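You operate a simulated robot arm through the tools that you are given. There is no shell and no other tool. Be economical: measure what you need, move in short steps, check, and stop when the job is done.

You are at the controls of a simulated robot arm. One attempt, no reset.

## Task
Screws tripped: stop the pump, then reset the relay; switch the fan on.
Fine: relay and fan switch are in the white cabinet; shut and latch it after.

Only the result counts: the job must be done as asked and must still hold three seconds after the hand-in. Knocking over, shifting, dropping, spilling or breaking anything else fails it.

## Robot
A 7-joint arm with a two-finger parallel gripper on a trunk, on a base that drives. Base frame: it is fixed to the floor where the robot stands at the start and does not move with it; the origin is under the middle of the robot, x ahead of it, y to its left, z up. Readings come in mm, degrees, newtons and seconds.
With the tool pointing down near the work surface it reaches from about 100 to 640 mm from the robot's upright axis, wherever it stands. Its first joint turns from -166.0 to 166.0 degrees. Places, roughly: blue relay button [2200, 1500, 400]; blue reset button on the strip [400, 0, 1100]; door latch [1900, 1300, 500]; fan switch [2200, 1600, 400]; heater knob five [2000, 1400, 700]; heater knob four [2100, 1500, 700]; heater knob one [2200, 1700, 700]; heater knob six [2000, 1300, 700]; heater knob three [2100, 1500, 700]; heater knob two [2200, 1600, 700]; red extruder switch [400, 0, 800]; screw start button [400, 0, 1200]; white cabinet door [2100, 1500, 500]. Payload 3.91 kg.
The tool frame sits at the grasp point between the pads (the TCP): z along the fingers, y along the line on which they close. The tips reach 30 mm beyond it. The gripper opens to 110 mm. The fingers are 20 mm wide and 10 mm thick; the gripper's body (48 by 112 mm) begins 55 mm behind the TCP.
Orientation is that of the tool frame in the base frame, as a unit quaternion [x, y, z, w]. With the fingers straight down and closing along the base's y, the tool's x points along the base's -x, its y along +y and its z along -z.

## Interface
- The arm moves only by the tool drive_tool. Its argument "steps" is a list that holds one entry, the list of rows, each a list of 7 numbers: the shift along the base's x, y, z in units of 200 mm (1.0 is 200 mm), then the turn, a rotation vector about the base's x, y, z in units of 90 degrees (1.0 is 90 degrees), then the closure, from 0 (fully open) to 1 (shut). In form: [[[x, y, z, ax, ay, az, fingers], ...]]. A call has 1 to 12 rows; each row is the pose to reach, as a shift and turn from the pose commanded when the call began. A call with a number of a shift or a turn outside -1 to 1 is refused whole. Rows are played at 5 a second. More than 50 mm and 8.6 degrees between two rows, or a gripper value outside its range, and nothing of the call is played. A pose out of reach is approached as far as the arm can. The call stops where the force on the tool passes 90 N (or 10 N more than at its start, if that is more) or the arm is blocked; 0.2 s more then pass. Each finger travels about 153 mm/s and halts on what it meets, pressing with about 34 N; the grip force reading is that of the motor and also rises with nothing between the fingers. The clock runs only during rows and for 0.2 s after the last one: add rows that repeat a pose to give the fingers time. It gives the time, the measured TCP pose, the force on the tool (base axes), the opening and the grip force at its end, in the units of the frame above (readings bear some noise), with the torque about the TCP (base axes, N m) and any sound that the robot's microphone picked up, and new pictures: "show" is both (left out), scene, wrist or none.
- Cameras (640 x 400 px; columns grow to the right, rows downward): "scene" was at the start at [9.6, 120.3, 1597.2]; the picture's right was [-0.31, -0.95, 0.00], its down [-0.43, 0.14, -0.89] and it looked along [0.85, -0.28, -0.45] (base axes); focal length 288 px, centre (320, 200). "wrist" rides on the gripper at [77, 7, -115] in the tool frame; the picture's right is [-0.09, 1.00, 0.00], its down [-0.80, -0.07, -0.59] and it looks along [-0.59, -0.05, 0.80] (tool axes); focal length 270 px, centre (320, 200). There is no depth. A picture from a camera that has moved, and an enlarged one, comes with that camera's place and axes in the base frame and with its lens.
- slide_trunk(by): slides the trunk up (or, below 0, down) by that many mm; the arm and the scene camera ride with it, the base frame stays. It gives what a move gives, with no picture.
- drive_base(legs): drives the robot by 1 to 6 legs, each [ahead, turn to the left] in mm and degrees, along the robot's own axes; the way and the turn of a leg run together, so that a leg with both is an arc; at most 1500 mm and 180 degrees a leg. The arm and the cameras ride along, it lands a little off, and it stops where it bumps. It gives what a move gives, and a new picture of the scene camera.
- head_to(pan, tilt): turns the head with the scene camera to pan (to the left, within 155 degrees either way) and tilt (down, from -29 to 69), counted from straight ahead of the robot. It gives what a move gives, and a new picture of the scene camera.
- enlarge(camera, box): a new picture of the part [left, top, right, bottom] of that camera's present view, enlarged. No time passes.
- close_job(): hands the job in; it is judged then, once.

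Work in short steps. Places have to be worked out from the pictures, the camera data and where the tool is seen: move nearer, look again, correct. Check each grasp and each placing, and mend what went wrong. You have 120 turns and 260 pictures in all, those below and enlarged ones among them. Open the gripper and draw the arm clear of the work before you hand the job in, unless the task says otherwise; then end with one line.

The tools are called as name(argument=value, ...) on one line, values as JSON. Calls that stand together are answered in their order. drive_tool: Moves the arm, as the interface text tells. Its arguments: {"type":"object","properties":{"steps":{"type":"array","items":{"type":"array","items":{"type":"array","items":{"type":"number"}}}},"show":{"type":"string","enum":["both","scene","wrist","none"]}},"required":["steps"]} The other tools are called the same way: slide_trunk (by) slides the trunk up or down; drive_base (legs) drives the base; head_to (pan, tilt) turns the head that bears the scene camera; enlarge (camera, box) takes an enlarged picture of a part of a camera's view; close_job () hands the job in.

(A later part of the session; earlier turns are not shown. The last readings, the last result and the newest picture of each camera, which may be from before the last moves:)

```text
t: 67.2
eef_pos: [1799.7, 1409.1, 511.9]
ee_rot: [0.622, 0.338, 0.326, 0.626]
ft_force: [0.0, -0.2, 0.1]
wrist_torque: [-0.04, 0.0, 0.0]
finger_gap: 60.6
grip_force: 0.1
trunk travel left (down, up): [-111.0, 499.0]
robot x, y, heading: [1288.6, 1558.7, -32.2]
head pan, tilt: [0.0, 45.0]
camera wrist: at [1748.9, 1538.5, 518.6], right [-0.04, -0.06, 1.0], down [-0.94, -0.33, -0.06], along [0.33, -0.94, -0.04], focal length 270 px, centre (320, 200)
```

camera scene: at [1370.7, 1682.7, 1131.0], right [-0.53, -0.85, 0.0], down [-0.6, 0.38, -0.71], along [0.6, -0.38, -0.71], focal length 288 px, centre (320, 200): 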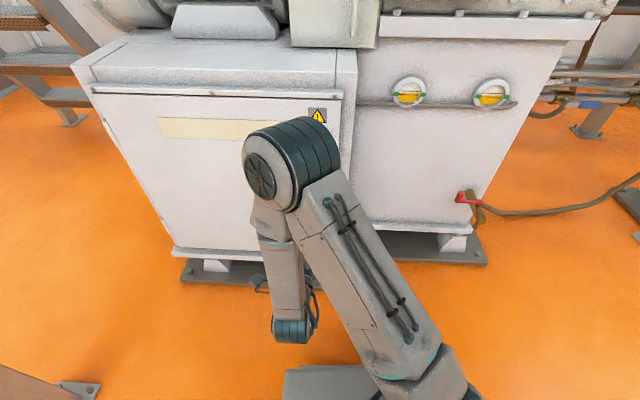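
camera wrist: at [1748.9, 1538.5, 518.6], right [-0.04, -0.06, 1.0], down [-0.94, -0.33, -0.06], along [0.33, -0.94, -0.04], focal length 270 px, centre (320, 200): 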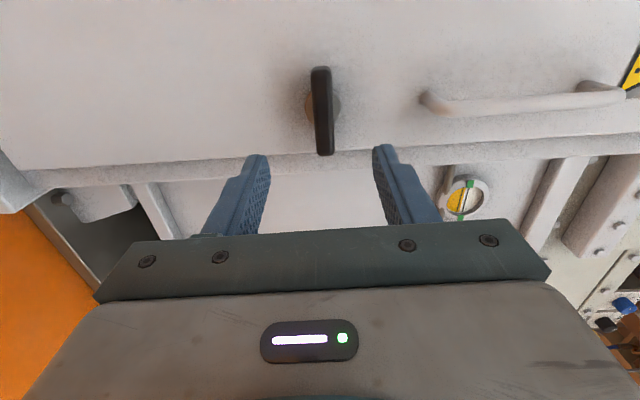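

Aligned within a few mm. I advance 55 mm, adjusting 4 mm left and 3 mm up, and recheck.

drive_tool(steps=[[[0.125, -0.06, 0.015, 0, 0, 0, 0.45], [0.239, -0.138, 0.015, 0, 0, 0, 0.45], [0.239, -0.138, 0.015, 0, 0, 0, 0.45]]], show="wrist")

```text
t: 68.0
eef_pos: [1847.6, 1382.5, 516.5]
ee_rot: [0.622, 0.337, 0.327, 0.627]
ft_force: [0.1, -0.1, 0.4]
wrist_torque: [0.0, -0.03, -0.01]
finger_gap: 60.4
grip_force: 0.1
trunk travel left (down, up): [-111.0, 499.0]
robot x, y, heading: [1288.4, 1561.2, -32.4]
head pan, tilt: [0.0, 45.0]
camera wrist: at [1795.6, 1511.1, 522.3], right [-0.04, -0.06, 1.0], down [-0.94, -0.33, -0.06], along [0.33, -0.94, -0.04], focal length 270 px, centre (320, 200)
```

wrist: 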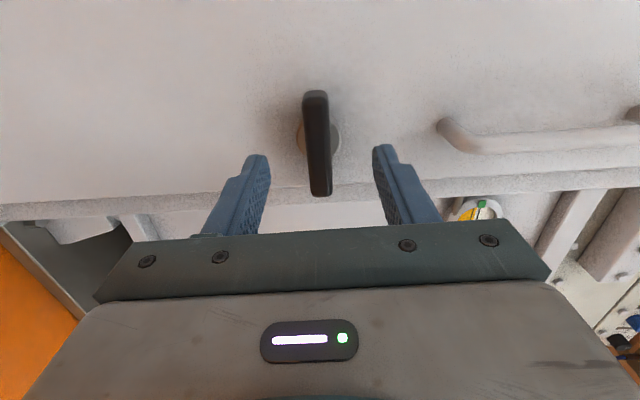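

Bar centre is ~45 mm ahead of the TCP. I advance 32 mm and close gently.

drive_tool(steps=[[[0.07, -0.034, 0, 0, 0, 0, 0.45], [0.14, -0.075, 0, 0, 0, 0, 0.45], [0.14, -0.075, 0, 0, 0, 0, 0.7], [0.14, -0.075, 0, 0, 0, 0, 0.9], [0.14, -0.075, 0, 0, 0, 0, 1], [0.14, -0.075, 0, 0, 0, 0, 1]]], show="wrist")

```text
t: 69.4
eef_pos: [1873.8, 1368.6, 515.2]
ee_rot: [0.623, 0.339, 0.325, 0.626]
ft_force: [-7.4, 1.4, -10.6]
wrist_torque: [-0.17, -0.39, 0.53]
finger_gap: 15.8
grip_force: 44.8
trunk travel left (down, up): [-111.0, 499.0]
robot x, y, heading: [1288.3, 1558.7, -32.2]
head pan, tilt: [0.0, 45.0]
camera wrist: at [1822.2, 1497.2, 521.7], right [-0.03, -0.06, 1.0], down [-0.94, -0.33, -0.05], along [0.33, -0.94, -0.05], focal length 270 px, centre (320, 200)
```

wrist: 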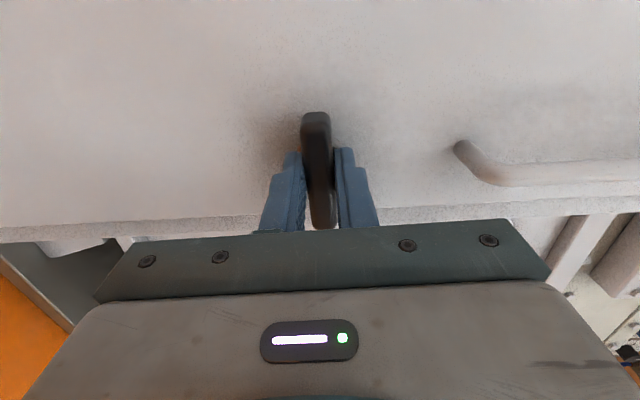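

Grip is firm on the wing (15.8 mm). I test a counter-clockwise turn (as seen from the front) by ~20° and watch the torque.

drive_tool(steps=[[[0, 0, 0, -0.05, 0.033, 0, 1], [0, 0, 0, -0.1, 0.067, 0, 1], [0, 0, 0, -0.149, 0.1, 0, 1], [0, 0, 0, -0.185, 0.125, 0, 1]]], show="wrist")

```text
t: 70.4
eef_pos: [1873.9, 1368.6, 513.3]
ee_rot: [0.554, 0.443, 0.21, 0.673]
ft_force: [-30.9, 11.9, -24.1]
wrist_torque: [0.34, 0.34, -1.02]
finger_gap: 15.9
grip_force: 44.9
trunk travel left (down, up): [-111.0, 499.0]
robot x, y, heading: [1285.6, 1558.6, -32.2]
head pan, tilt: [0.0, 45.0]
camera wrist: at [1820.4, 1494.7, 494.1], right [0.16, 0.23, 0.96], down [-0.92, -0.31, 0.23], along [0.35, -0.92, 0.16], focal length 270 px, centre (320, 200)
```

wrist: 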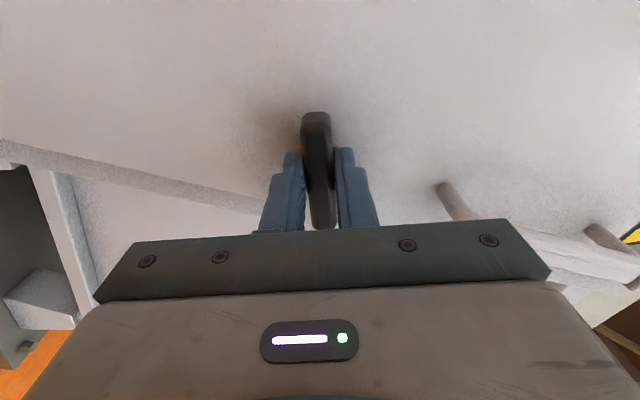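

The wing turns with the gripper. I continue the turn, relaxing the pressing force slightly.

drive_tool(steps=[[[-0.006, 0.004, -0.006, -0.07, 0.047, 0, 1], [-0.0125, 0.008, -0.012, -0.14, 0.094, 0, 1], [-0.0125, 0.008, -0.012, -0.21, 0.142, 0, 1], [-0.0125, 0.008, -0.012, -0.28, 0.189, 0, 1], [-0.0125, 0.008, -0.012, -0.35, 0.236, 0, 1]]], show="wrist")

```text
t: 71.6
eef_pos: [1873.8, 1366.6, 512.0]
ee_rot: [0.381, 0.598, -0.023, 0.705]
ft_force: [-11.4, -11.2, -22.1]
wrist_torque: [1.07, 1.39, -0.76]
finger_gap: 16.1
grip_force: 45.3
trunk travel left (down, up): [-111.0, 499.0]
robot x, y, heading: [1289.6, 1560.1, -32.4]
head pan, tilt: [0.0, 45.0]
camera wrist: at [1803.9, 1470.1, 451.0], right [0.46, 0.67, 0.58], down [-0.75, -0.05, 0.66], along [0.47, -0.74, 0.48], focal length 270 px, centre (320, 200)
```

wrist: 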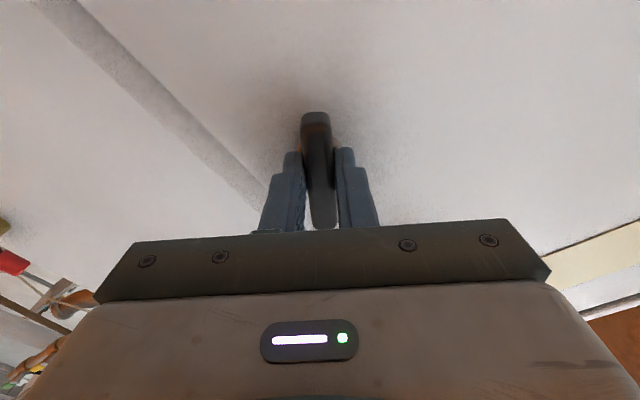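

Turned ~58°, still following. I continue the remaining ~32°.

drive_tool(steps=[[[0, 0, -0.008, -0.07, 0.047, 0, 1], [0, 0, -0.015, -0.14, 0.094, 0, 1], [0, 0, -0.015, -0.21, 0.142, 0, 1], [0, 0, -0.015, -0.28, 0.189, 0, 1], [0, 0, -0.015, -0.3, 0.202, 0, 1]]], show="wrist")

```text
t: 72.8
eef_pos: [1871.8, 1365.6, 511.5]
ee_rot: [0.2, 0.677, -0.219, 0.673]
ft_force: [-20.9, -25.6, -5.0]
wrist_torque: [1.36, 0.21, -1.69]
finger_gap: 16.3
grip_force: 44.9
trunk travel left (down, up): [-111.0, 499.0]
robot x, y, heading: [1286.2, 1558.4, -32.5]
head pan, tilt: [0.0, 45.0]
camera wrist: at [1780.8, 1435.4, 434.9], right [0.57, 0.82, 0.06], down [-0.52, 0.3, 0.8], along [0.64, -0.49, 0.6], focal length 270 px, centre (320, 200)
```

wrist: 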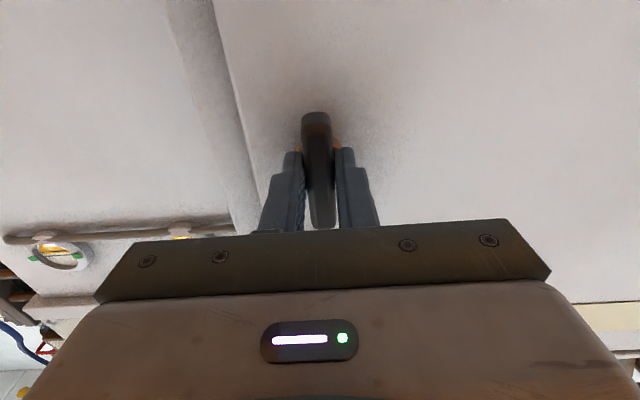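

The wing is vertical. I try pulling the door out 40 mm along its arc while holding the wing.

drive_tool(steps=[[[-0.04, 0.028, 0, 0, 0, -0.012, 1], [-0.083, 0.056, 0, 0, 0, -0.024, 1], [-0.125, 0.082, 0, 0, 0, -0.036, 1], [-0.168, 0.107, 0, 0, 0, -0.048, 1]]], show="both")

```text
t: 73.8
eef_pos: [1841.6, 1393.5, 512.1]
ee_rot: [0.222, 0.67, -0.24, 0.666]
ft_force: [-6.2, -9.9, 0.2]
wrist_torque: [-0.04, -1.2, -1.43]
finger_gap: 16.4
grip_force: 44.6
trunk travel left (down, up): [-111.0, 499.0]
robot x, y, heading: [1288.1, 1559.9, -32.5]
head pan, tilt: [0.0, 45.0]
camera scene: at [1370.1, 1681.6, 1131.1], right [-0.53, -0.85, 0.0], down [-0.6, 0.38, -0.71], along [0.6, -0.38, -0.71], focal length 288 px, centre (320, 200)
camera wrist: at [1754.9, 1468.8, 434.9], right [0.62, 0.78, 0.06], down [-0.5, 0.33, 0.8], along [0.61, -0.52, 0.6], focal length 270 px, centre (320, 200)
```

scene: 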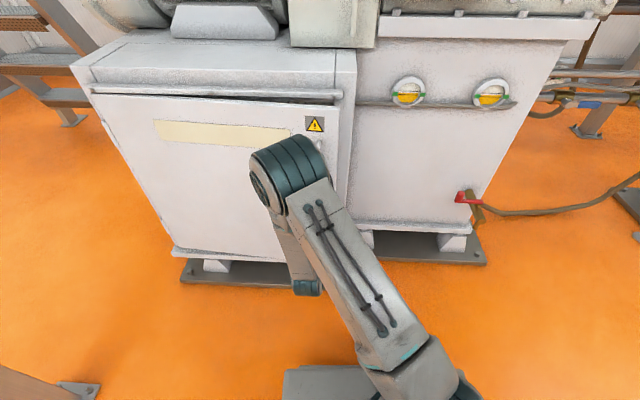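
wrist: 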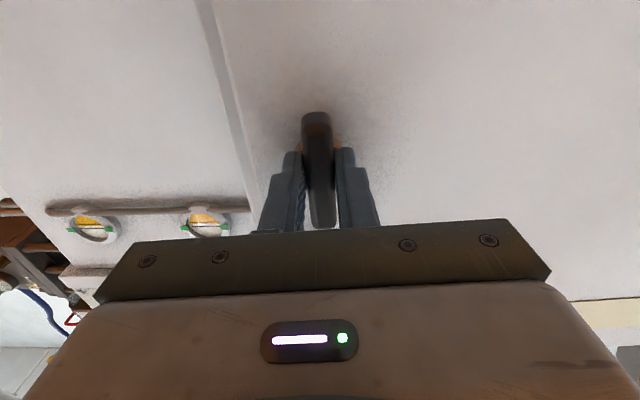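

The door is opening. I continue pulling along the arc to about 15°.

drive_tool(steps=[[[-0.065, 0.048, 0, 0, 0, -0.02, 1], [-0.125, 0.095, 0, 0, 0, -0.038, 1], [-0.185, 0.143, 0, 0, 0, -0.057, 1], [-0.24, 0.196, 0, 0, 0, -0.076, 1], [-0.29, 0.25, 0, 0, 0, -0.095, 1], [-0.343, 0.307, 0, 0, 0, -0.114, 1]]], show="scene")

```text
t: 75.2
eef_pos: [1782.3, 1463.0, 511.6]
ee_rot: [0.276, 0.65, -0.295, 0.644]
ft_force: [56.7, 42.5, -3.0]
wrist_torque: [0.03, -1.23, 0.23]
finger_gap: 16.3
grip_force: 44.9
trunk travel left (down, up): [-111.0, 499.0]
robot x, y, heading: [1290.3, 1558.1, -31.8]
head pan, tilt: [0.0, 45.0]
camera scene: at [1387.5, 1710.1, 1129.5], right [-0.52, -0.85, 0.03], down [-0.61, 0.35, -0.71], along [0.59, -0.39, -0.71], focal length 288 px, centre (320, 200)
```

scene: 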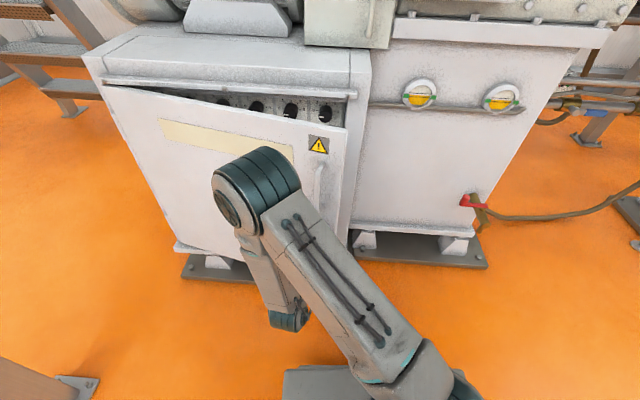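

The side force shows my arc radius was too big; a refit puts the hinge near (2159, 1725) with R≈459. I continue along the corrected arc to ~30°.

drive_tool(steps=[[[0, 0.05, 0, 0, 0, -0.015, 1], [-0.01, 0.1, 0, 0, 0, -0.03, 1], [-0.025, 0.15, 0, 0, 0, -0.05, 1], [-0.075, 0.235, 0, 0, 0, -0.08, 1], [-0.125, 0.325, 0, 0, 0, -0.11, 1], [-0.165, 0.415, 0, 0, 0, -0.14, 1], [-0.205, 0.51, 0, 0, 0, -0.165, 1]]], show="scene")

```text
t: 76.8
eef_pos: [1730.4, 1554.2, 510.6]
ee_rot: [0.361, 0.607, -0.38, 0.597]
ft_force: [23.0, 14.5, -4.7]
wrist_torque: [-0.5, -1.33, 1.69]
finger_gap: 17.3
grip_force: 45.5
trunk travel left (down, up): [-111.0, 499.0]
robot x, y, heading: [1289.2, 1558.4, -32.2]
head pan, tilt: [0.0, 45.0]
camera scene: at [1372.2, 1683.7, 1130.7], right [-0.53, -0.85, 0.0], down [-0.6, 0.38, -0.71], along [0.6, -0.38, -0.71], focal length 288 px, centre (320, 200)
```

scene: 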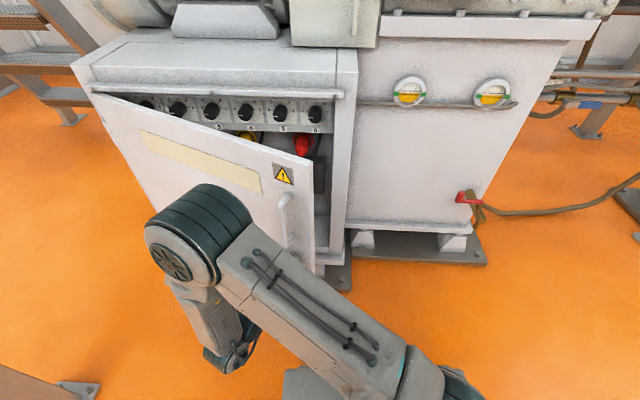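

Working well. I continue to ~50°.

drive_tool(steps=[[[-0.03, 0.095, 0, 0, 0, -0.028, 1], [-0.06, 0.19, 0, 0, 0, -0.055, 1], [-0.085, 0.285, 0, 0, 0, -0.083, 1], [-0.11, 0.38, 0, 0, 0, -0.11, 1], [-0.125, 0.48, 0, 0, 0, -0.138, 1], [-0.14, 0.58, 0, 0, 0, -0.165, 1], [-0.15, 0.68, 0, 0, 0, -0.193, 1], [-0.155, 0.78, 0, 0, 0, -0.22, 1]]], show="scene")

```text
t: 78.1
eef_pos: [1696.8, 1656.5, 512.1]
ee_rot: [0.426, 0.561, -0.454, 0.546]
ft_force: [-19.2, -3.0, 10.4]
wrist_torque: [0.23, -1.04, 1.15]
finger_gap: 18.8
grip_force: 44.7
trunk travel left (down, up): [-111.0, 499.0]
robot x, y, heading: [1287.5, 1560.1, -32.0]
head pan, tilt: [0.0, 45.0]
stopped in row 6: the force on the tool passed its limit (the readings are from after the stop); the commanded pose is now the measured one
camera scene: at [1368.2, 1683.2, 1131.6], right [-0.53, -0.85, 0.0], down [-0.6, 0.38, -0.71], along [0.6, -0.38, -0.71], focal length 288 px, centre (320, 200)
```

scene: 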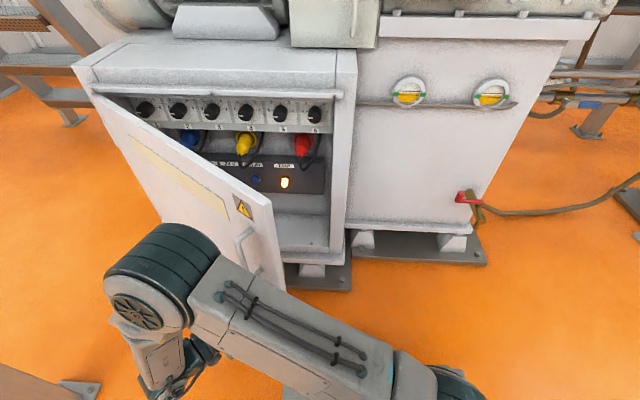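

Interior is visible: blue button and lit lamp. The arm hit a limit at ~43°, so I release the wing and retreat; I'll push the door further from inside.

drive_tool(steps=[[[0, 0, 0, 0, 0, 0, 0.7], [0, 0, 0, 0, 0, 0, 0.5], [0, 0, 0, 0, 0, 0, 0.5], [-0.025, 0.12, 0, 0, 0, 0, 0.5], [-0.06, 0.25, 0, 0, 0, 0, 0.5], [-0.12, 0.45, 0, 0, 0, 0, 0.5]]], show="both")

enlarge(camera="scene", box=[90, 80, 350, 280])

```text
t: 79.5
eef_pos: [1672.5, 1744.4, 511.5]
ee_rot: [0.427, 0.562, -0.453, 0.545]
ft_force: [-0.4, -0.5, 0.2]
wrist_torque: [0.02, 0.03, -0.01]
finger_gap: 55.3
grip_force: 0.0
trunk travel left (down, up): [-111.0, 499.0]
robot x, y, heading: [1285.3, 1558.5, -32.1]
head pan, tilt: [0.0, 45.0]
camera scene: at [1370.1, 1683.3, 1131.0], right [-0.53, -0.85, 0.0], down [-0.6, 0.38, -0.71], along [0.6, -0.38, -0.71], focal length 288 px, centre (320, 200)
camera wrist: at [1650.3, 1857.8, 435.0], right [0.97, 0.22, 0.04], down [-0.17, 0.57, 0.8], along [0.15, -0.79, 0.6], focal length 270 px, centre (320, 200)
```

scene: 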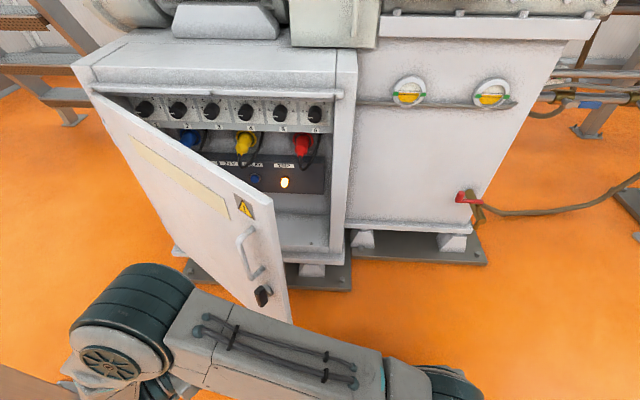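
wrist: 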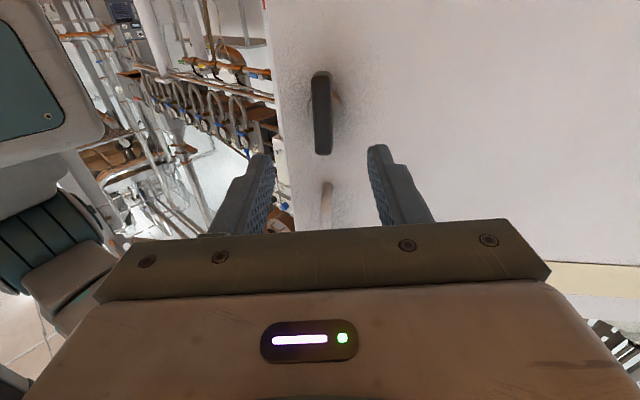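

```text
2.00 times, centred on (220, 180) of scene
camera zoom: at [1370.1, 1683.3, 1131.0], right [-0.53, -0.85, 0.0], down [-0.6, 0.38, -0.71], along [0.6, -0.38, -0.71], focal length 575 px, centre (520, 240)
```

zoom: 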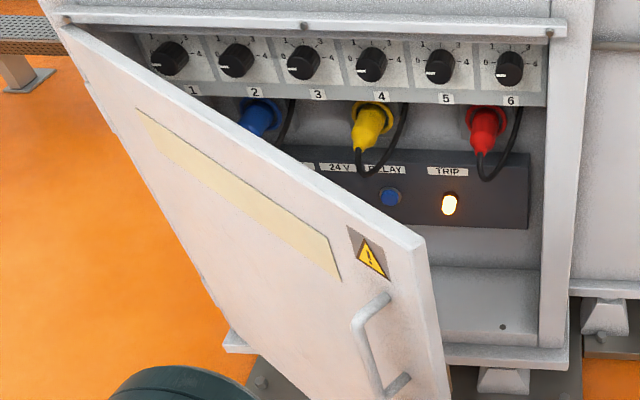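

The relay (blue), TRIP lamp and left of that presumably the fan switch. The door must open more; I back the base off so I can bring the tool to its inner side.

drive_base(legs=[[-250, 0]])

drive_tool(steps=[[[0, -0.1, 0, 0, 0, 0.06, 1], [0, -0.2, 0, 0, 0, 0.12, 1], [0, -0.3, 0, 0, 0, 0.18, 1], [0, -0.4, 0, 0, 0, 0.24, 1], [0, -0.5, 0, 0, 0, 0.3, 1], [0, -0.6, 0, 0, 0, 0.36, 1], [0, -0.7, 0, 0, 0, 0.42, 1], [0, -0.8, 0, 0, 0, 0.47, 1], [0, -0.9, 0, 0, 0, 0.48, 1], [0, -1.0, 0, 0, 0, 0.48, 1]]], show="scene")

```text
t: 81.3
eef_pos: [1460.3, 1879.3, 512.2]
ee_rot: [0.426, 0.563, -0.452, 0.546]
ft_force: [0.0, 0.5, 0.5]
wrist_torque: [-0.01, -0.01, 0.01]
finger_gap: 54.9
grip_force: 0.0
trunk travel left (down, up): [-111.0, 499.0]
robot x, y, heading: [1075.5, 1689.7, -32.2]
head pan, tilt: [0.0, 45.0]
camera scene: at [1158.0, 1816.6, 1131.0], right [-0.53, -0.85, 0.0], down [-0.6, 0.37, -0.71], along [0.6, -0.37, -0.71], focal length 288 px, centre (320, 200)
```

scene: 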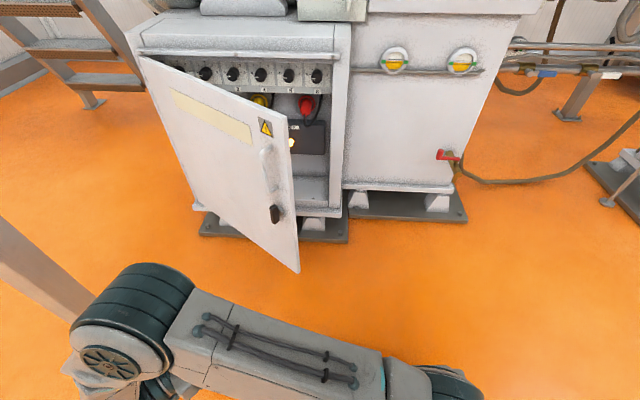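

```text
t: 83.7
eef_pos: [1500.5, 1732.8, 496.9]
ee_rot: [0.223, 0.664, -0.166, 0.694]
ft_force: [-0.8, 0.1, -0.6]
wrist_torque: [0.0, 0.0, 0.02]
finger_gap: 0.0
grip_force: 34.0
out of reach, approached as far as the arm can: row 9, 10
trunk travel left (down, up): [-111.0, 499.0]
robot x, y, heading: [1076.6, 1693.5, -32.2]
head pan, tilt: [0.0, 45.0]
stopped in row 10: the arm was blocked; the commanded pose is now the measured one
camera scene: at [1158.0, 1816.6, 1131.0], right [-0.53, -0.85, 0.0], down [-0.6, 0.37, -0.71], along [0.6, -0.37, -0.71], focal length 288 px, centre (320, 200)
```

scene: 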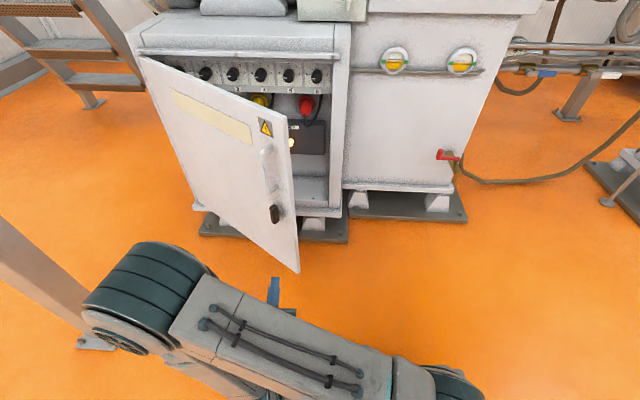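

The tool now points forward. I roll +90° about its axis (the reachable posture) while shifting right/forward.

drive_tool(steps=[[[0.0, -0.04, 0, 0.08, -0.05, 0, 1], [0.0, -0.08, 0, 0.16, -0.1, 0, 1], [0.0, -0.13, 0, 0.24, -0.15, 0, 1], [0.0, -0.18, 0, 0.32, -0.2, 0, 1], [0.0, -0.24, 0, 0.4, -0.25, 0, 1], [0.0, -0.3, 0, 0.48, -0.3, 0, 1], [0.0, -0.36, 0, 0.56, -0.35, 0, 1], [0.0, -0.42, 0, 0.64, -0.4, 0, 1], [0.0, -0.5, 0, 0.72, -0.45, 0, 1], [0.0, -0.6, 0, 0.79, -0.494, 0, 1], [0.0, -0.7, 0, 0.848, -0.53, 0, 1], [0.0, -0.8, 0, 0.848, -0.53, 0, 1]]], show="both")

```text
t: 85.5
eef_pos: [1523.3, 1737.6, 480.5]
ee_rot: [0.586, 0.42, 0.314, 0.618]
ft_force: [0.0, 0.6, -0.3]
wrist_torque: [0.01, 0.01, -0.01]
finger_gap: 0.2
grip_force: 33.8
trunk travel left (down, up): [-111.0, 499.0]
robot x, y, heading: [1074.7, 1689.3, -32.1]
head pan, tilt: [0.0, 45.0]
stopped in row 8: the arm was blocked; the commanded pose is now the measured one
camera scene: at [1158.1, 1816.6, 1131.0], right [-0.53, -0.85, 0.0], down [-0.6, 0.37, -0.71], along [0.6, -0.38, -0.71], focal length 288 px, centre (320, 200)
camera wrist: at [1457.5, 1858.9, 481.2], right [0.07, 0.04, 1.0], down [-0.9, -0.44, 0.08], along [0.44, -0.9, 0.01], focal length 270 px, centre (320, 200)
```

scene: 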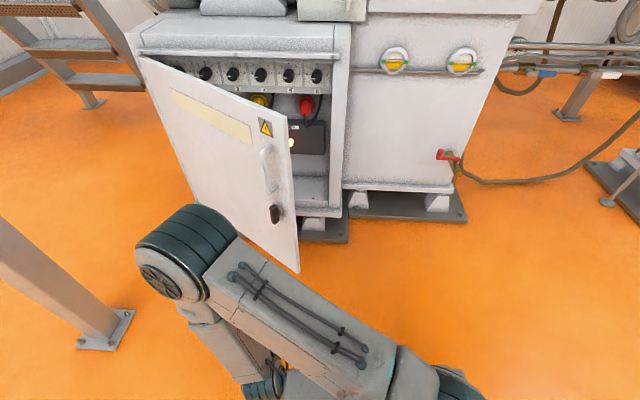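
wrist: 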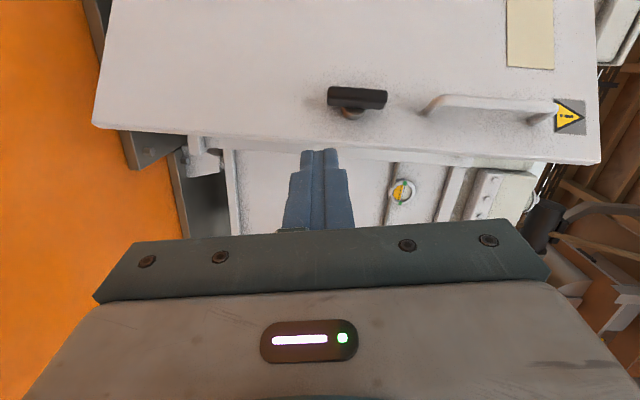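

The arm is happiest working left-front. I reposition the base to the right so the tool comes to the inner side of the door.

drive_base(legs=[[0, -50], [150, 0], [0, 48]])

```text
t: 91.3
eef_pos: [1546.3, 1588.5, 482.1]
ee_rot: [0.587, 0.42, 0.313, 0.618]
ft_force: [0.1, -0.7, -0.9]
wrist_torque: [0.01, 0.01, 0.03]
finger_gap: 0.1
grip_force: 33.7
trunk travel left (down, up): [-111.0, 499.0]
robot x, y, heading: [1098.5, 1549.1, -32.1]
head pan, tilt: [0.0, 45.0]
camera scene: at [1181.0, 1668.9, 1131.0], right [-0.53, -0.85, 0.0], down [-0.6, 0.38, -0.71], along [0.6, -0.38, -0.71], focal length 288 px, centre (320, 200)
```

scene: 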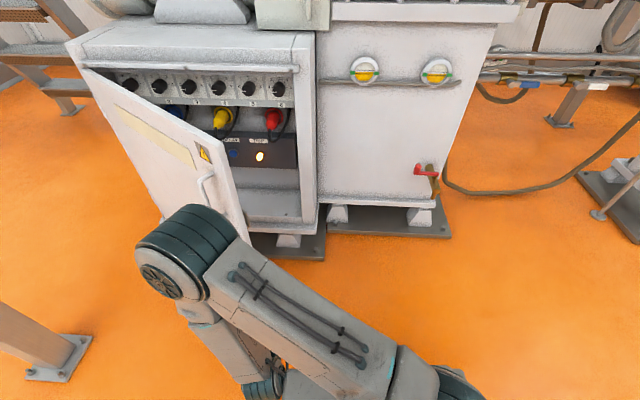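

The door tip is at about (1661, 1595), and the elbow would foul the door if I reach straight in. Instead I'll turn the tool to point along the door, edge-on, and fork the door's edge between open fingers; first yaw left 41°.

drive_tool(steps=[[[-0.03, -0.02, -0.05, 0, 0, 0.08, 1], [-0.06, -0.04, -0.1, 0, 0, 0.16, 1], [-0.09, -0.06, -0.15, 0, 0, 0.24, 1], [-0.1, -0.08, -0.2, 0, 0, 0.32, 1], [-0.1, -0.1, -0.25, 0, 0, 0.4, 1], [-0.1, -0.1, -0.3, 0, 0, 0.455, 1], [-0.1, -0.1, -0.3, 0, 0, 0.455, 1]]], show="scene")

```text
t: 92.0
eef_pos: [1579.6, 1640.0, 470.4]
ee_rot: [0.524, 0.429, 0.483, 0.555]
ft_force: [0.4, 0.7, -0.5]
wrist_torque: [-0.01, 0.02, -0.01]
finger_gap: 0.2
grip_force: 34.3
trunk travel left (down, up): [-111.0, 499.0]
robot x, y, heading: [1096.1, 1543.3, -32.0]
head pan, tilt: [0.0, 45.0]
stopped in row 3: the arm was blocked; the commanded pose is now the measured one
camera scene: at [1180.9, 1668.8, 1131.1], right [-0.53, -0.85, 0.0], down [-0.6, 0.38, -0.71], along [0.6, -0.38, -0.71], focal length 288 px, centre (320, 200)
```

scene: 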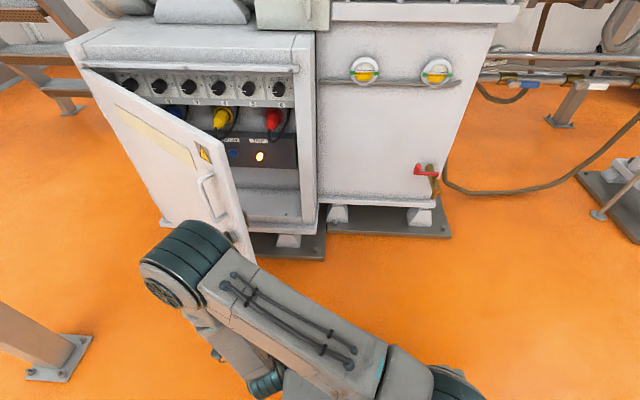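

The elbow is folded to its limit; I need the tool farther from the shoulder. I back off 250 mm and then extend while turning.

drive_base(legs=[[-250, 0]])

drive_tool(steps=[[[0.15, 0, 0, 0, 0, 0, 1], [0.3, 0, 0, 0, 0, 0.03, 1], [0.45, 0, 0, 0, 0, 0.09, 1], [0.5, -0.1, 0, 0, 0, 0.15, 1], [0.5, -0.2, 0, 0, 0, 0.21, 1], [0.5, -0.3, 0, 0, 0, 0.26, 1], [0.5, -0.4, 0, 0, 0, 0.26, 1], [0.5, -0.5, 0, 0, 0, 0.26, 1]]], show="scene")

```text
t: 93.8
eef_pos: [1365.2, 1776.3, 470.3]
ee_rot: [0.523, 0.431, 0.485, 0.553]
ft_force: [0.3, -0.2, 0.6]
wrist_torque: [0.02, 0.0, 0.01]
finger_gap: 0.0
grip_force: 34.0
trunk travel left (down, up): [-111.0, 499.0]
robot x, y, heading: [885.2, 1679.3, -31.7]
head pan, tilt: [0.0, 45.0]
camera scene: at [966.9, 1802.0, 1131.0], right [-0.52, -0.85, 0.0], down [-0.6, 0.37, -0.71], along [0.6, -0.37, -0.71], focal length 288 px, centre (320, 200)
```

scene: 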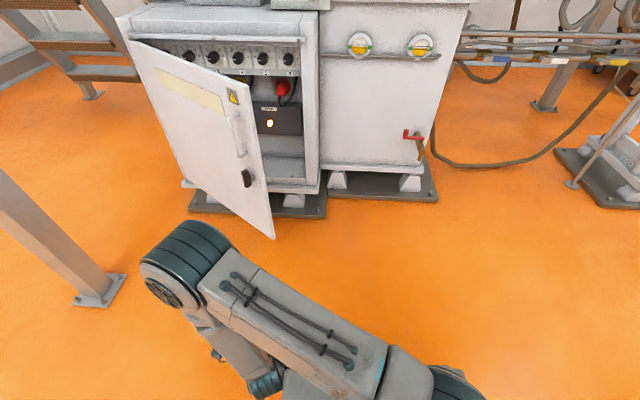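

```text
t: 95.7
eef_pos: [1464.9, 1676.7, 469.4]
ee_rot: [0.424, 0.528, 0.588, 0.443]
ft_force: [0.2, -0.2, -0.2]
wrist_torque: [0.03, -0.02, -0.02]
finger_gap: 0.1
grip_force: 33.6
trunk travel left (down, up): [-111.0, 499.0]
robot x, y, heading: [886.1, 1675.6, -31.8]
head pan, tilt: [0.0, 45.0]
camera scene: at [966.9, 1802.1, 1131.0], right [-0.52, -0.85, 0.0], down [-0.6, 0.37, -0.71], along [0.6, -0.37, -0.71], focal length 288 px, centre (320, 200)
```

scene: 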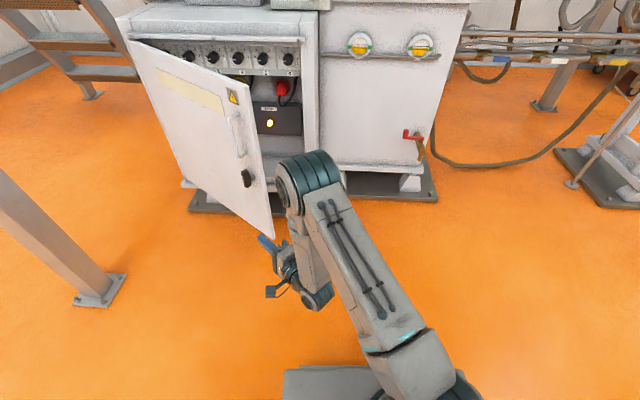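

Good posture now: tool points along +13°, at (1465, 1677), elbow out of the way. I shift right 70 mm, then drive forward to bring the fingers to the door's inner side.

drive_tool(steps=[[[0, -0.12, 0, 0, 0, 0, 1], [0, -0.24, 0, 0, 0, 0, 1], [0, -0.35, 0, 0, 0, 0, 1]]], show="none")

drive_base(legs=[[280, 0]])

```text
t: 96.5
eef_pos: [1466.6, 1606.3, 469.3]
ee_rot: [0.424, 0.528, 0.587, 0.444]
ft_force: [-0.7, 0.0, -0.5]
wrist_torque: [0.0, 0.03, 0.02]
finger_gap: 0.0
grip_force: 33.9
trunk travel left (down, up): [-111.0, 499.0]
robot x, y, heading: [884.9, 1677.9, -31.7]
head pan, tilt: [0.0, 45.0]
```

```text
t: 98.4
eef_pos: [1703.1, 1465.0, 469.3]
ee_rot: [0.422, 0.529, 0.588, 0.443]
ft_force: [0.2, -0.7, -0.1]
wrist_torque: [-0.04, -0.02, 0.0]
finger_gap: 0.0
grip_force: 33.8
trunk travel left (down, up): [-111.0, 499.0]
robot x, y, heading: [1121.2, 1531.5, -31.4]
head pan, tilt: [0.0, 45.0]
camera scene: at [1203.5, 1657.0, 1131.0], right [-0.52, -0.85, 0.0], down [-0.6, 0.37, -0.71], along [0.6, -0.37, -0.71], focal length 288 px, centre (320, 200)
```

scene: 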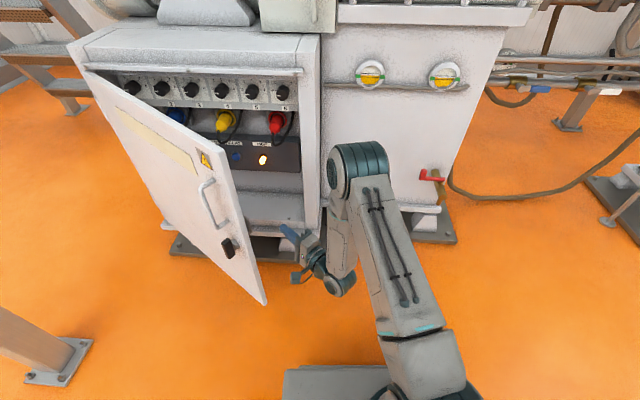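

The fingers are on the door's inner side. I extend 100 mm further along, then turn the base left to swing the door open.

drive_tool(steps=[[[0.17, 0, 0, 0, 0, 0, 1], [0.34, 0, 0, 0, 0, 0, 1], [0.5, 0, 0, 0, 0, 0, 1]]], show="none")

drive_base(legs=[[0, 18]])

```text
t: 99.2
eef_pos: [1805.3, 1465.9, 471.1]
ee_rot: [0.423, 0.529, 0.589, 0.442]
ft_force: [-0.4, 0.5, 0.9]
wrist_torque: [0.02, 0.02, 0.03]
finger_gap: 0.0
grip_force: 34.5
trunk travel left (down, up): [-111.0, 499.0]
robot x, y, heading: [1126.6, 1532.8, -30.9]
head pan, tilt: [0.0, 45.0]
```

```text
t: 100.6
eef_pos: [1792.9, 1672.3, 470.3]
ee_rot: [0.337, 0.587, 0.649, 0.347]
ft_force: [0.1, -0.5, 0.1]
wrist_torque: [-0.04, -0.01, 0.03]
finger_gap: 0.1
grip_force: 34.0
trunk travel left (down, up): [-111.0, 499.0]
robot x, y, heading: [1121.0, 1534.4, -14.0]
head pan, tilt: [0.0, 45.0]
camera scene: at [1161.9, 1676.0, 1131.0], right [-0.24, -0.97, 0.0], down [-0.69, 0.17, -0.71], along [0.69, -0.17, -0.71], focal length 288 px, centre (320, 200)
```

scene: 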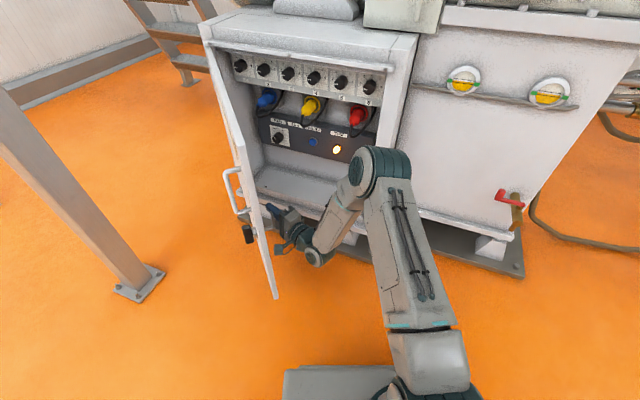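

The door swings freely. I turn another 18°.

drive_base(legs=[[0, 18]])

head_to(pan=-25, tilt=45)

```text
t: 102.0
eef_pos: [1719.8, 1870.3, 470.2]
ee_rot: [0.243, 0.632, 0.694, 0.244]
ft_force: [0.2, -0.4, -0.5]
wrist_torque: [0.0, 0.04, -0.03]
finger_gap: 0.0
grip_force: 34.4
trunk travel left (down, up): [-111.0, 499.0]
robot x, y, heading: [1124.4, 1532.2, 4.0]
head pan, tilt: [0.0, 45.0]
camera scene: at [1116.2, 1681.4, 1131.0], right [0.07, -1.0, 0.0], down [-0.71, -0.05, -0.71], along [0.71, 0.05, -0.71], focal length 288 px, centre (320, 200)
```

scene: 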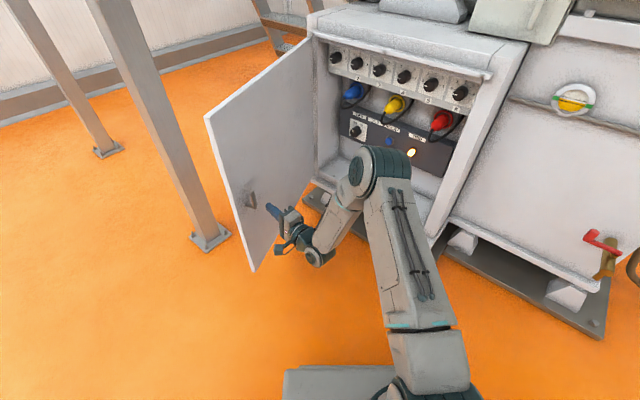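

```text
t: 102.9
eef_pos: [1720.1, 1870.4, 471.3]
ee_rot: [0.242, 0.632, 0.695, 0.244]
ft_force: [-0.3, -0.7, 0.1]
wrist_torque: [-0.02, -0.02, 0.0]
finger_gap: 0.2
grip_force: 34.1
trunk travel left (down, up): [-111.0, 499.0]
robot x, y, heading: [1119.0, 1528.8, 3.8]
head pan, tilt: [-25.0, 45.0]
camera scene: at [1110.9, 1646.6, 1131.1], right [-0.36, -0.93, 0.0], down [-0.66, 0.25, -0.71], along [0.66, -0.25, -0.71], focal length 288 px, centre (320, 200)
```

scene: 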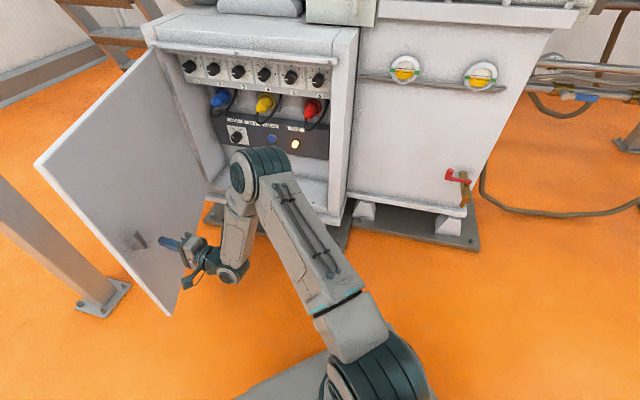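

The door stands wide open. I zoom on the relay panel.

enlarge(camera="scene", box=[200, 100, 340, 187])

```text
4.57 times, centred on (270, 144) of scene
camera zoom: at [1110.9, 1646.6, 1131.1], right [-0.36, -0.93, 0.0], down [-0.66, 0.25, -0.71], along [0.66, -0.25, -0.71], focal length 1315 px, centre (549, 458)
```

zoom: 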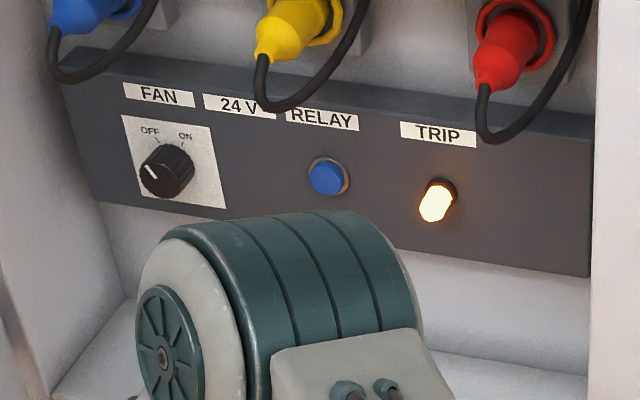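

The panel shows FAN knob at OFF (needs a clockwise turn to ON), blue RELAY button and TRIP lamp lit. I turn the base back and reverse a little, then reorient the tool to face the cabinet.

drive_base(legs=[[0, -38], [-200, 0]])

drive_tool(steps=[[[-0.05, 0.05, 0, 0, 0, -0.08, 1], [-0.1, 0.1, 0, 0, 0, -0.16, 1], [-0.15, 0.15, 0, 0, 0, -0.24, 1], [-0.2, 0.2, 0, 0, 0, -0.32, 1], [-0.25, 0.25, 0, 0, 0, -0.4, 1], [-0.3, 0.3, 0, 0, 0, -0.48, 1], [-0.3, 0.35, 0, 0, 0, -0.53, 1], [-0.3, 0.35, 0, 0, 0, -0.53, 1]]], show="both")

```text
t: 106.2
eef_pos: [1635.4, 1547.7, 471.2]
ee_rot: [0.434, 0.52, 0.58, 0.454]
ft_force: [0.9, 0.4, -0.1]
wrist_torque: [-0.03, 0.01, 0.02]
finger_gap: 0.0
grip_force: 33.8
trunk travel left (down, up): [-111.0, 499.0]
robot x, y, heading: [953.7, 1645.1, -33.7]
head pan, tilt: [-25.0, 45.0]
camera scene: at [1016.8, 1739.4, 1131.1], right [-0.85, -0.52, 0.0], down [-0.37, 0.6, -0.71], along [0.37, -0.6, -0.71], focal length 288 px, centre (320, 200)
```

scene: 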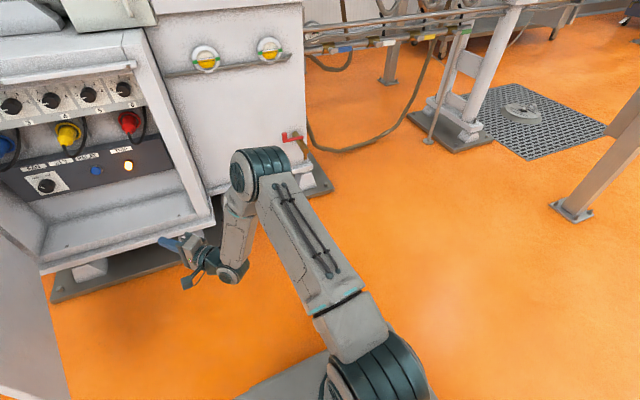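

```text
t: 108.0
eef_pos: [1574.9, 1614.5, 470.7]
ee_rot: [0.606, 0.299, 0.346, 0.651]
ft_force: [-0.1, -0.8, -0.2]
wrist_torque: [-0.02, 0.01, 0.0]
finger_gap: 0.2
grip_force: 34.2
trunk travel left (down, up): [-111.0, 499.0]
robot x, y, heading: [957.2, 1644.7, -33.7]
head pan, tilt: [-25.0, 45.0]
camera scene: at [1016.8, 1739.5, 1131.0], right [-0.85, -0.52, 0.0], down [-0.37, 0.6, -0.71], along [0.37, -0.6, -0.71], focal length 288 px, centre (320, 200)
camera wrist: at [1525.6, 1745.4, 470.7], right [-0.14, -0.05, 0.99], down [-0.94, -0.31, -0.14], along [0.31, -0.95, 0.0], focal length 270 px, centre (320, 200)
```

scene: 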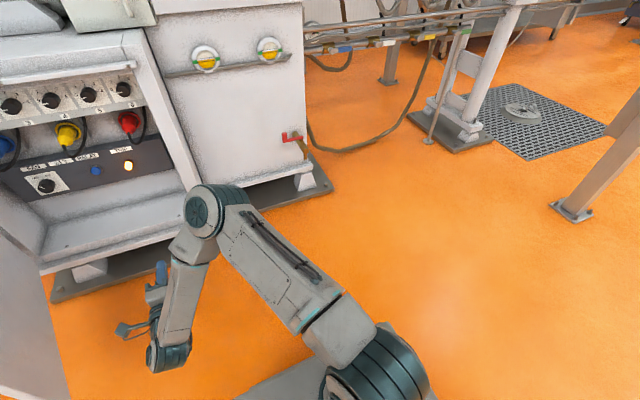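
wrist: 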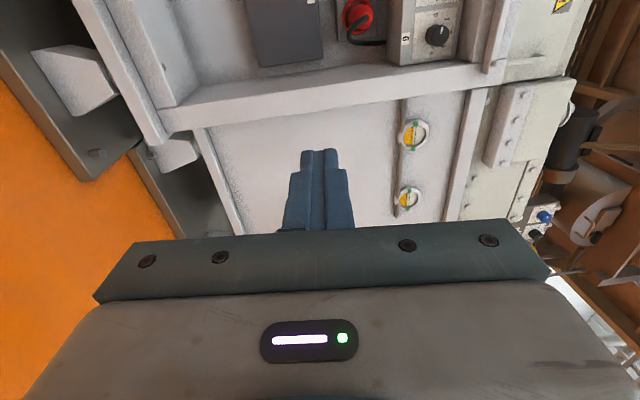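

The tool faces the cabinet well. To gain leftward offset without swinging into the door, I reverse diagonally, then drive straight in.

drive_base(legs=[[0, -30], [-430, 0], [0, 30], [680, 0]])

head_to(pan=5, tilt=40)

drive_tool(steps=[[[0, 0, 0, 0, 0, 0, 1]]], show="wrist")

```text
t: 117.1
eef_pos: [1963.3, 1584.4, 470.3]
ee_rot: [0.611, 0.292, 0.338, 0.654]
ft_force: [0.5, -0.1, 0.9]
wrist_torque: [0.01, 0.0, 0.0]
finger_gap: 0.0
grip_force: 34.2
trunk travel left (down, up): [-111.0, 499.0]
robot x, y, heading: [1343.0, 1628.7, -35.2]
head pan, tilt: [-25.0, 45.0]
camera scene: at [1408.6, 1723.5, 1131.0], right [-0.87, -0.5, 0.0], down [-0.35, 0.61, -0.71], along [0.35, -0.61, -0.71], focal length 288 px, centre (320, 200)
```

scene: 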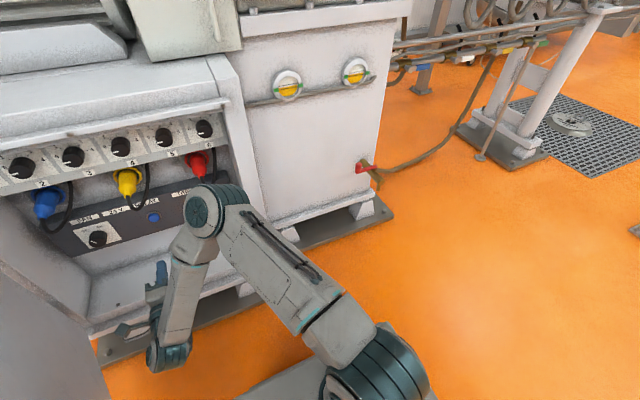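

```text
t: 118.0
eef_pos: [1962.9, 1584.3, 470.5]
ee_rot: [0.61, 0.292, 0.338, 0.654]
ft_force: [-0.1, -1.3, 0.0]
wrist_torque: [0.01, -0.01, -0.04]
finger_gap: 0.0
grip_force: 34.4
trunk travel left (down, up): [-111.0, 499.0]
robot x, y, heading: [1345.6, 1629.2, -35.1]
head pan, tilt: [5.0, 40.0]
camera scene: at [1441.7, 1751.2, 1138.3], right [-0.5, -0.86, 0.0], down [-0.56, 0.32, -0.77], along [0.66, -0.39, -0.64], focal length 288 px, centre (320, 200)
```

scene: 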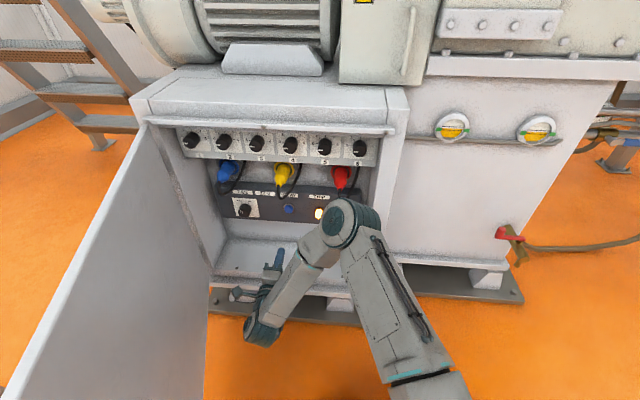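

```text
t: 118.4
eef_pos: [1962.9, 1584.8, 470.6]
ee_rot: [0.61, 0.293, 0.338, 0.654]
ft_force: [0.1, -0.5, -0.2]
wrist_torque: [-0.04, 0.02, 0.01]
finger_gap: 0.0
grip_force: 33.9
trunk travel left (down, up): [-111.0, 499.0]
robot x, y, heading: [1344.4, 1625.1, -35.1]
head pan, tilt: [5.0, 40.0]
camera wrist: at [1917.2, 1715.7, 470.7], right [-0.14, -0.04, 0.99], down [-0.95, -0.28, -0.14], along [0.29, -0.96, 0.0], focal length 270 px, centre (320, 200)
```

wrist: 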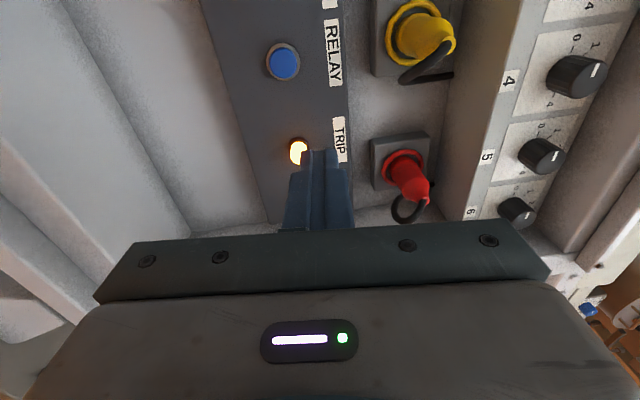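

Relay button triangulates to (2174, 1452, 448). I square the tool and move to about 90 mm in front of it.

drive_tool(steps=[[[0.05, 0.05, -0.05, 0.015, 0.022, 0.016, 1], [0.15, 0, -0.11, 0.03, 0.044, 0.032, 1], [0.3, -0.12, -0.11, 0.03, 0.044, 0.032, 1], [0.43, -0.23, -0.11, 0.03, 0.044, 0.032, 1], [0.56, -0.33, -0.11, 0.03, 0.044, 0.032, 1], [0.56, -0.33, -0.11, 0.03, 0.044, 0.032, 1]]], show="both")

```text
t: 119.8
eef_pos: [2076.8, 1516.8, 445.7]
ee_rot: [0.63, 0.322, 0.339, 0.62]
ft_force: [-0.3, -0.1, 0.1]
wrist_torque: [-0.01, -0.02, 0.04]
finger_gap: 0.0
grip_force: 33.8
trunk travel left (down, up): [-111.0, 499.0]
robot x, y, heading: [1343.9, 1629.6, -34.8]
head pan, tilt: [5.0, 40.0]
camera scene: at [1441.7, 1751.3, 1138.3], right [-0.5, -0.86, 0.0], down [-0.56, 0.32, -0.77], along [0.66, -0.39, -0.64], focal length 288 px, centre (320, 200)
camera wrist: at [2026.0, 1645.9, 455.8], right [-0.07, -0.1, 0.99], down [-0.94, -0.33, -0.09], along [0.33, -0.94, -0.07], focal length 270 px, centre (320, 200)
```

scene: 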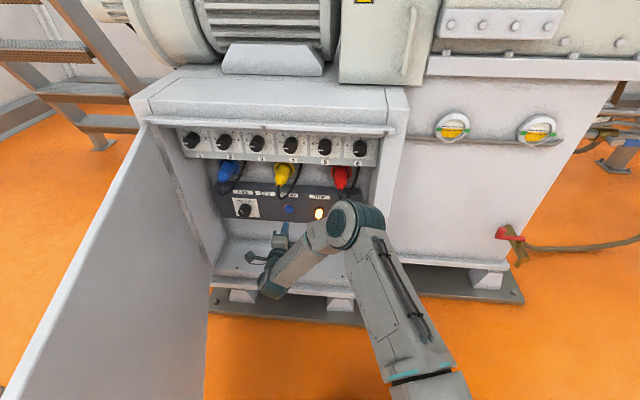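
wrist: 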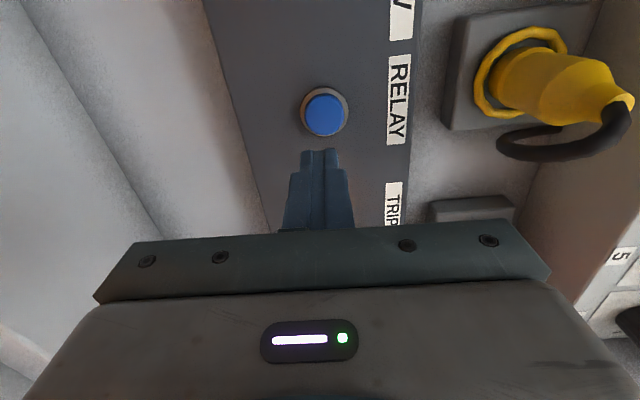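

Nearly on-axis: relay is 116 mm ahead of the TCP, 5 mm higher, 2 mm left. I approach to just short of it.

drive_tool(steps=[[[0.1, -0.055, 0.025, 0, 0, 0, 1], [0.2, -0.13, 0.025, 0, 0, 0, 1], [0.315, -0.205, 0.025, 0, 0, 0, 1], [0.315, -0.205, 0.025, 0, 0, 0, 1]]], show="wrist")

```text
t: 120.8
eef_pos: [2137.0, 1478.1, 452.1]
ee_rot: [0.629, 0.323, 0.341, 0.62]
ft_force: [-14.5, 7.3, -1.2]
wrist_torque: [0.03, 0.01, -0.28]
finger_gap: 0.1
grip_force: 34.0
trunk travel left (down, up): [-111.0, 499.0]
robot x, y, heading: [1346.9, 1632.3, -35.1]
head pan, tilt: [5.0, 40.0]
heard: click
camera wrist: at [2086.0, 1605.4, 461.1], right [-0.06, -0.1, 0.99], down [-0.94, -0.33, -0.09], along [0.34, -0.94, -0.07], focal length 270 px, centre (320, 200)
```

wrist: 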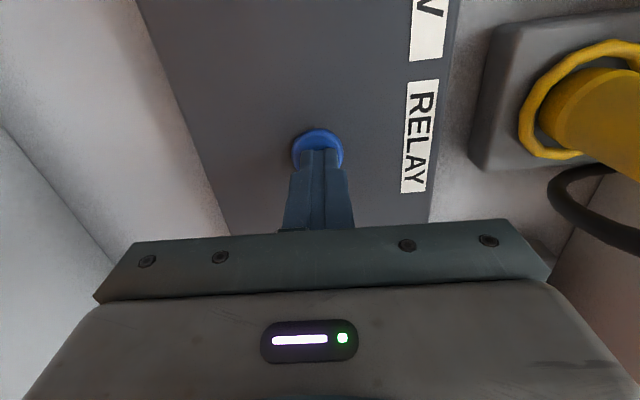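

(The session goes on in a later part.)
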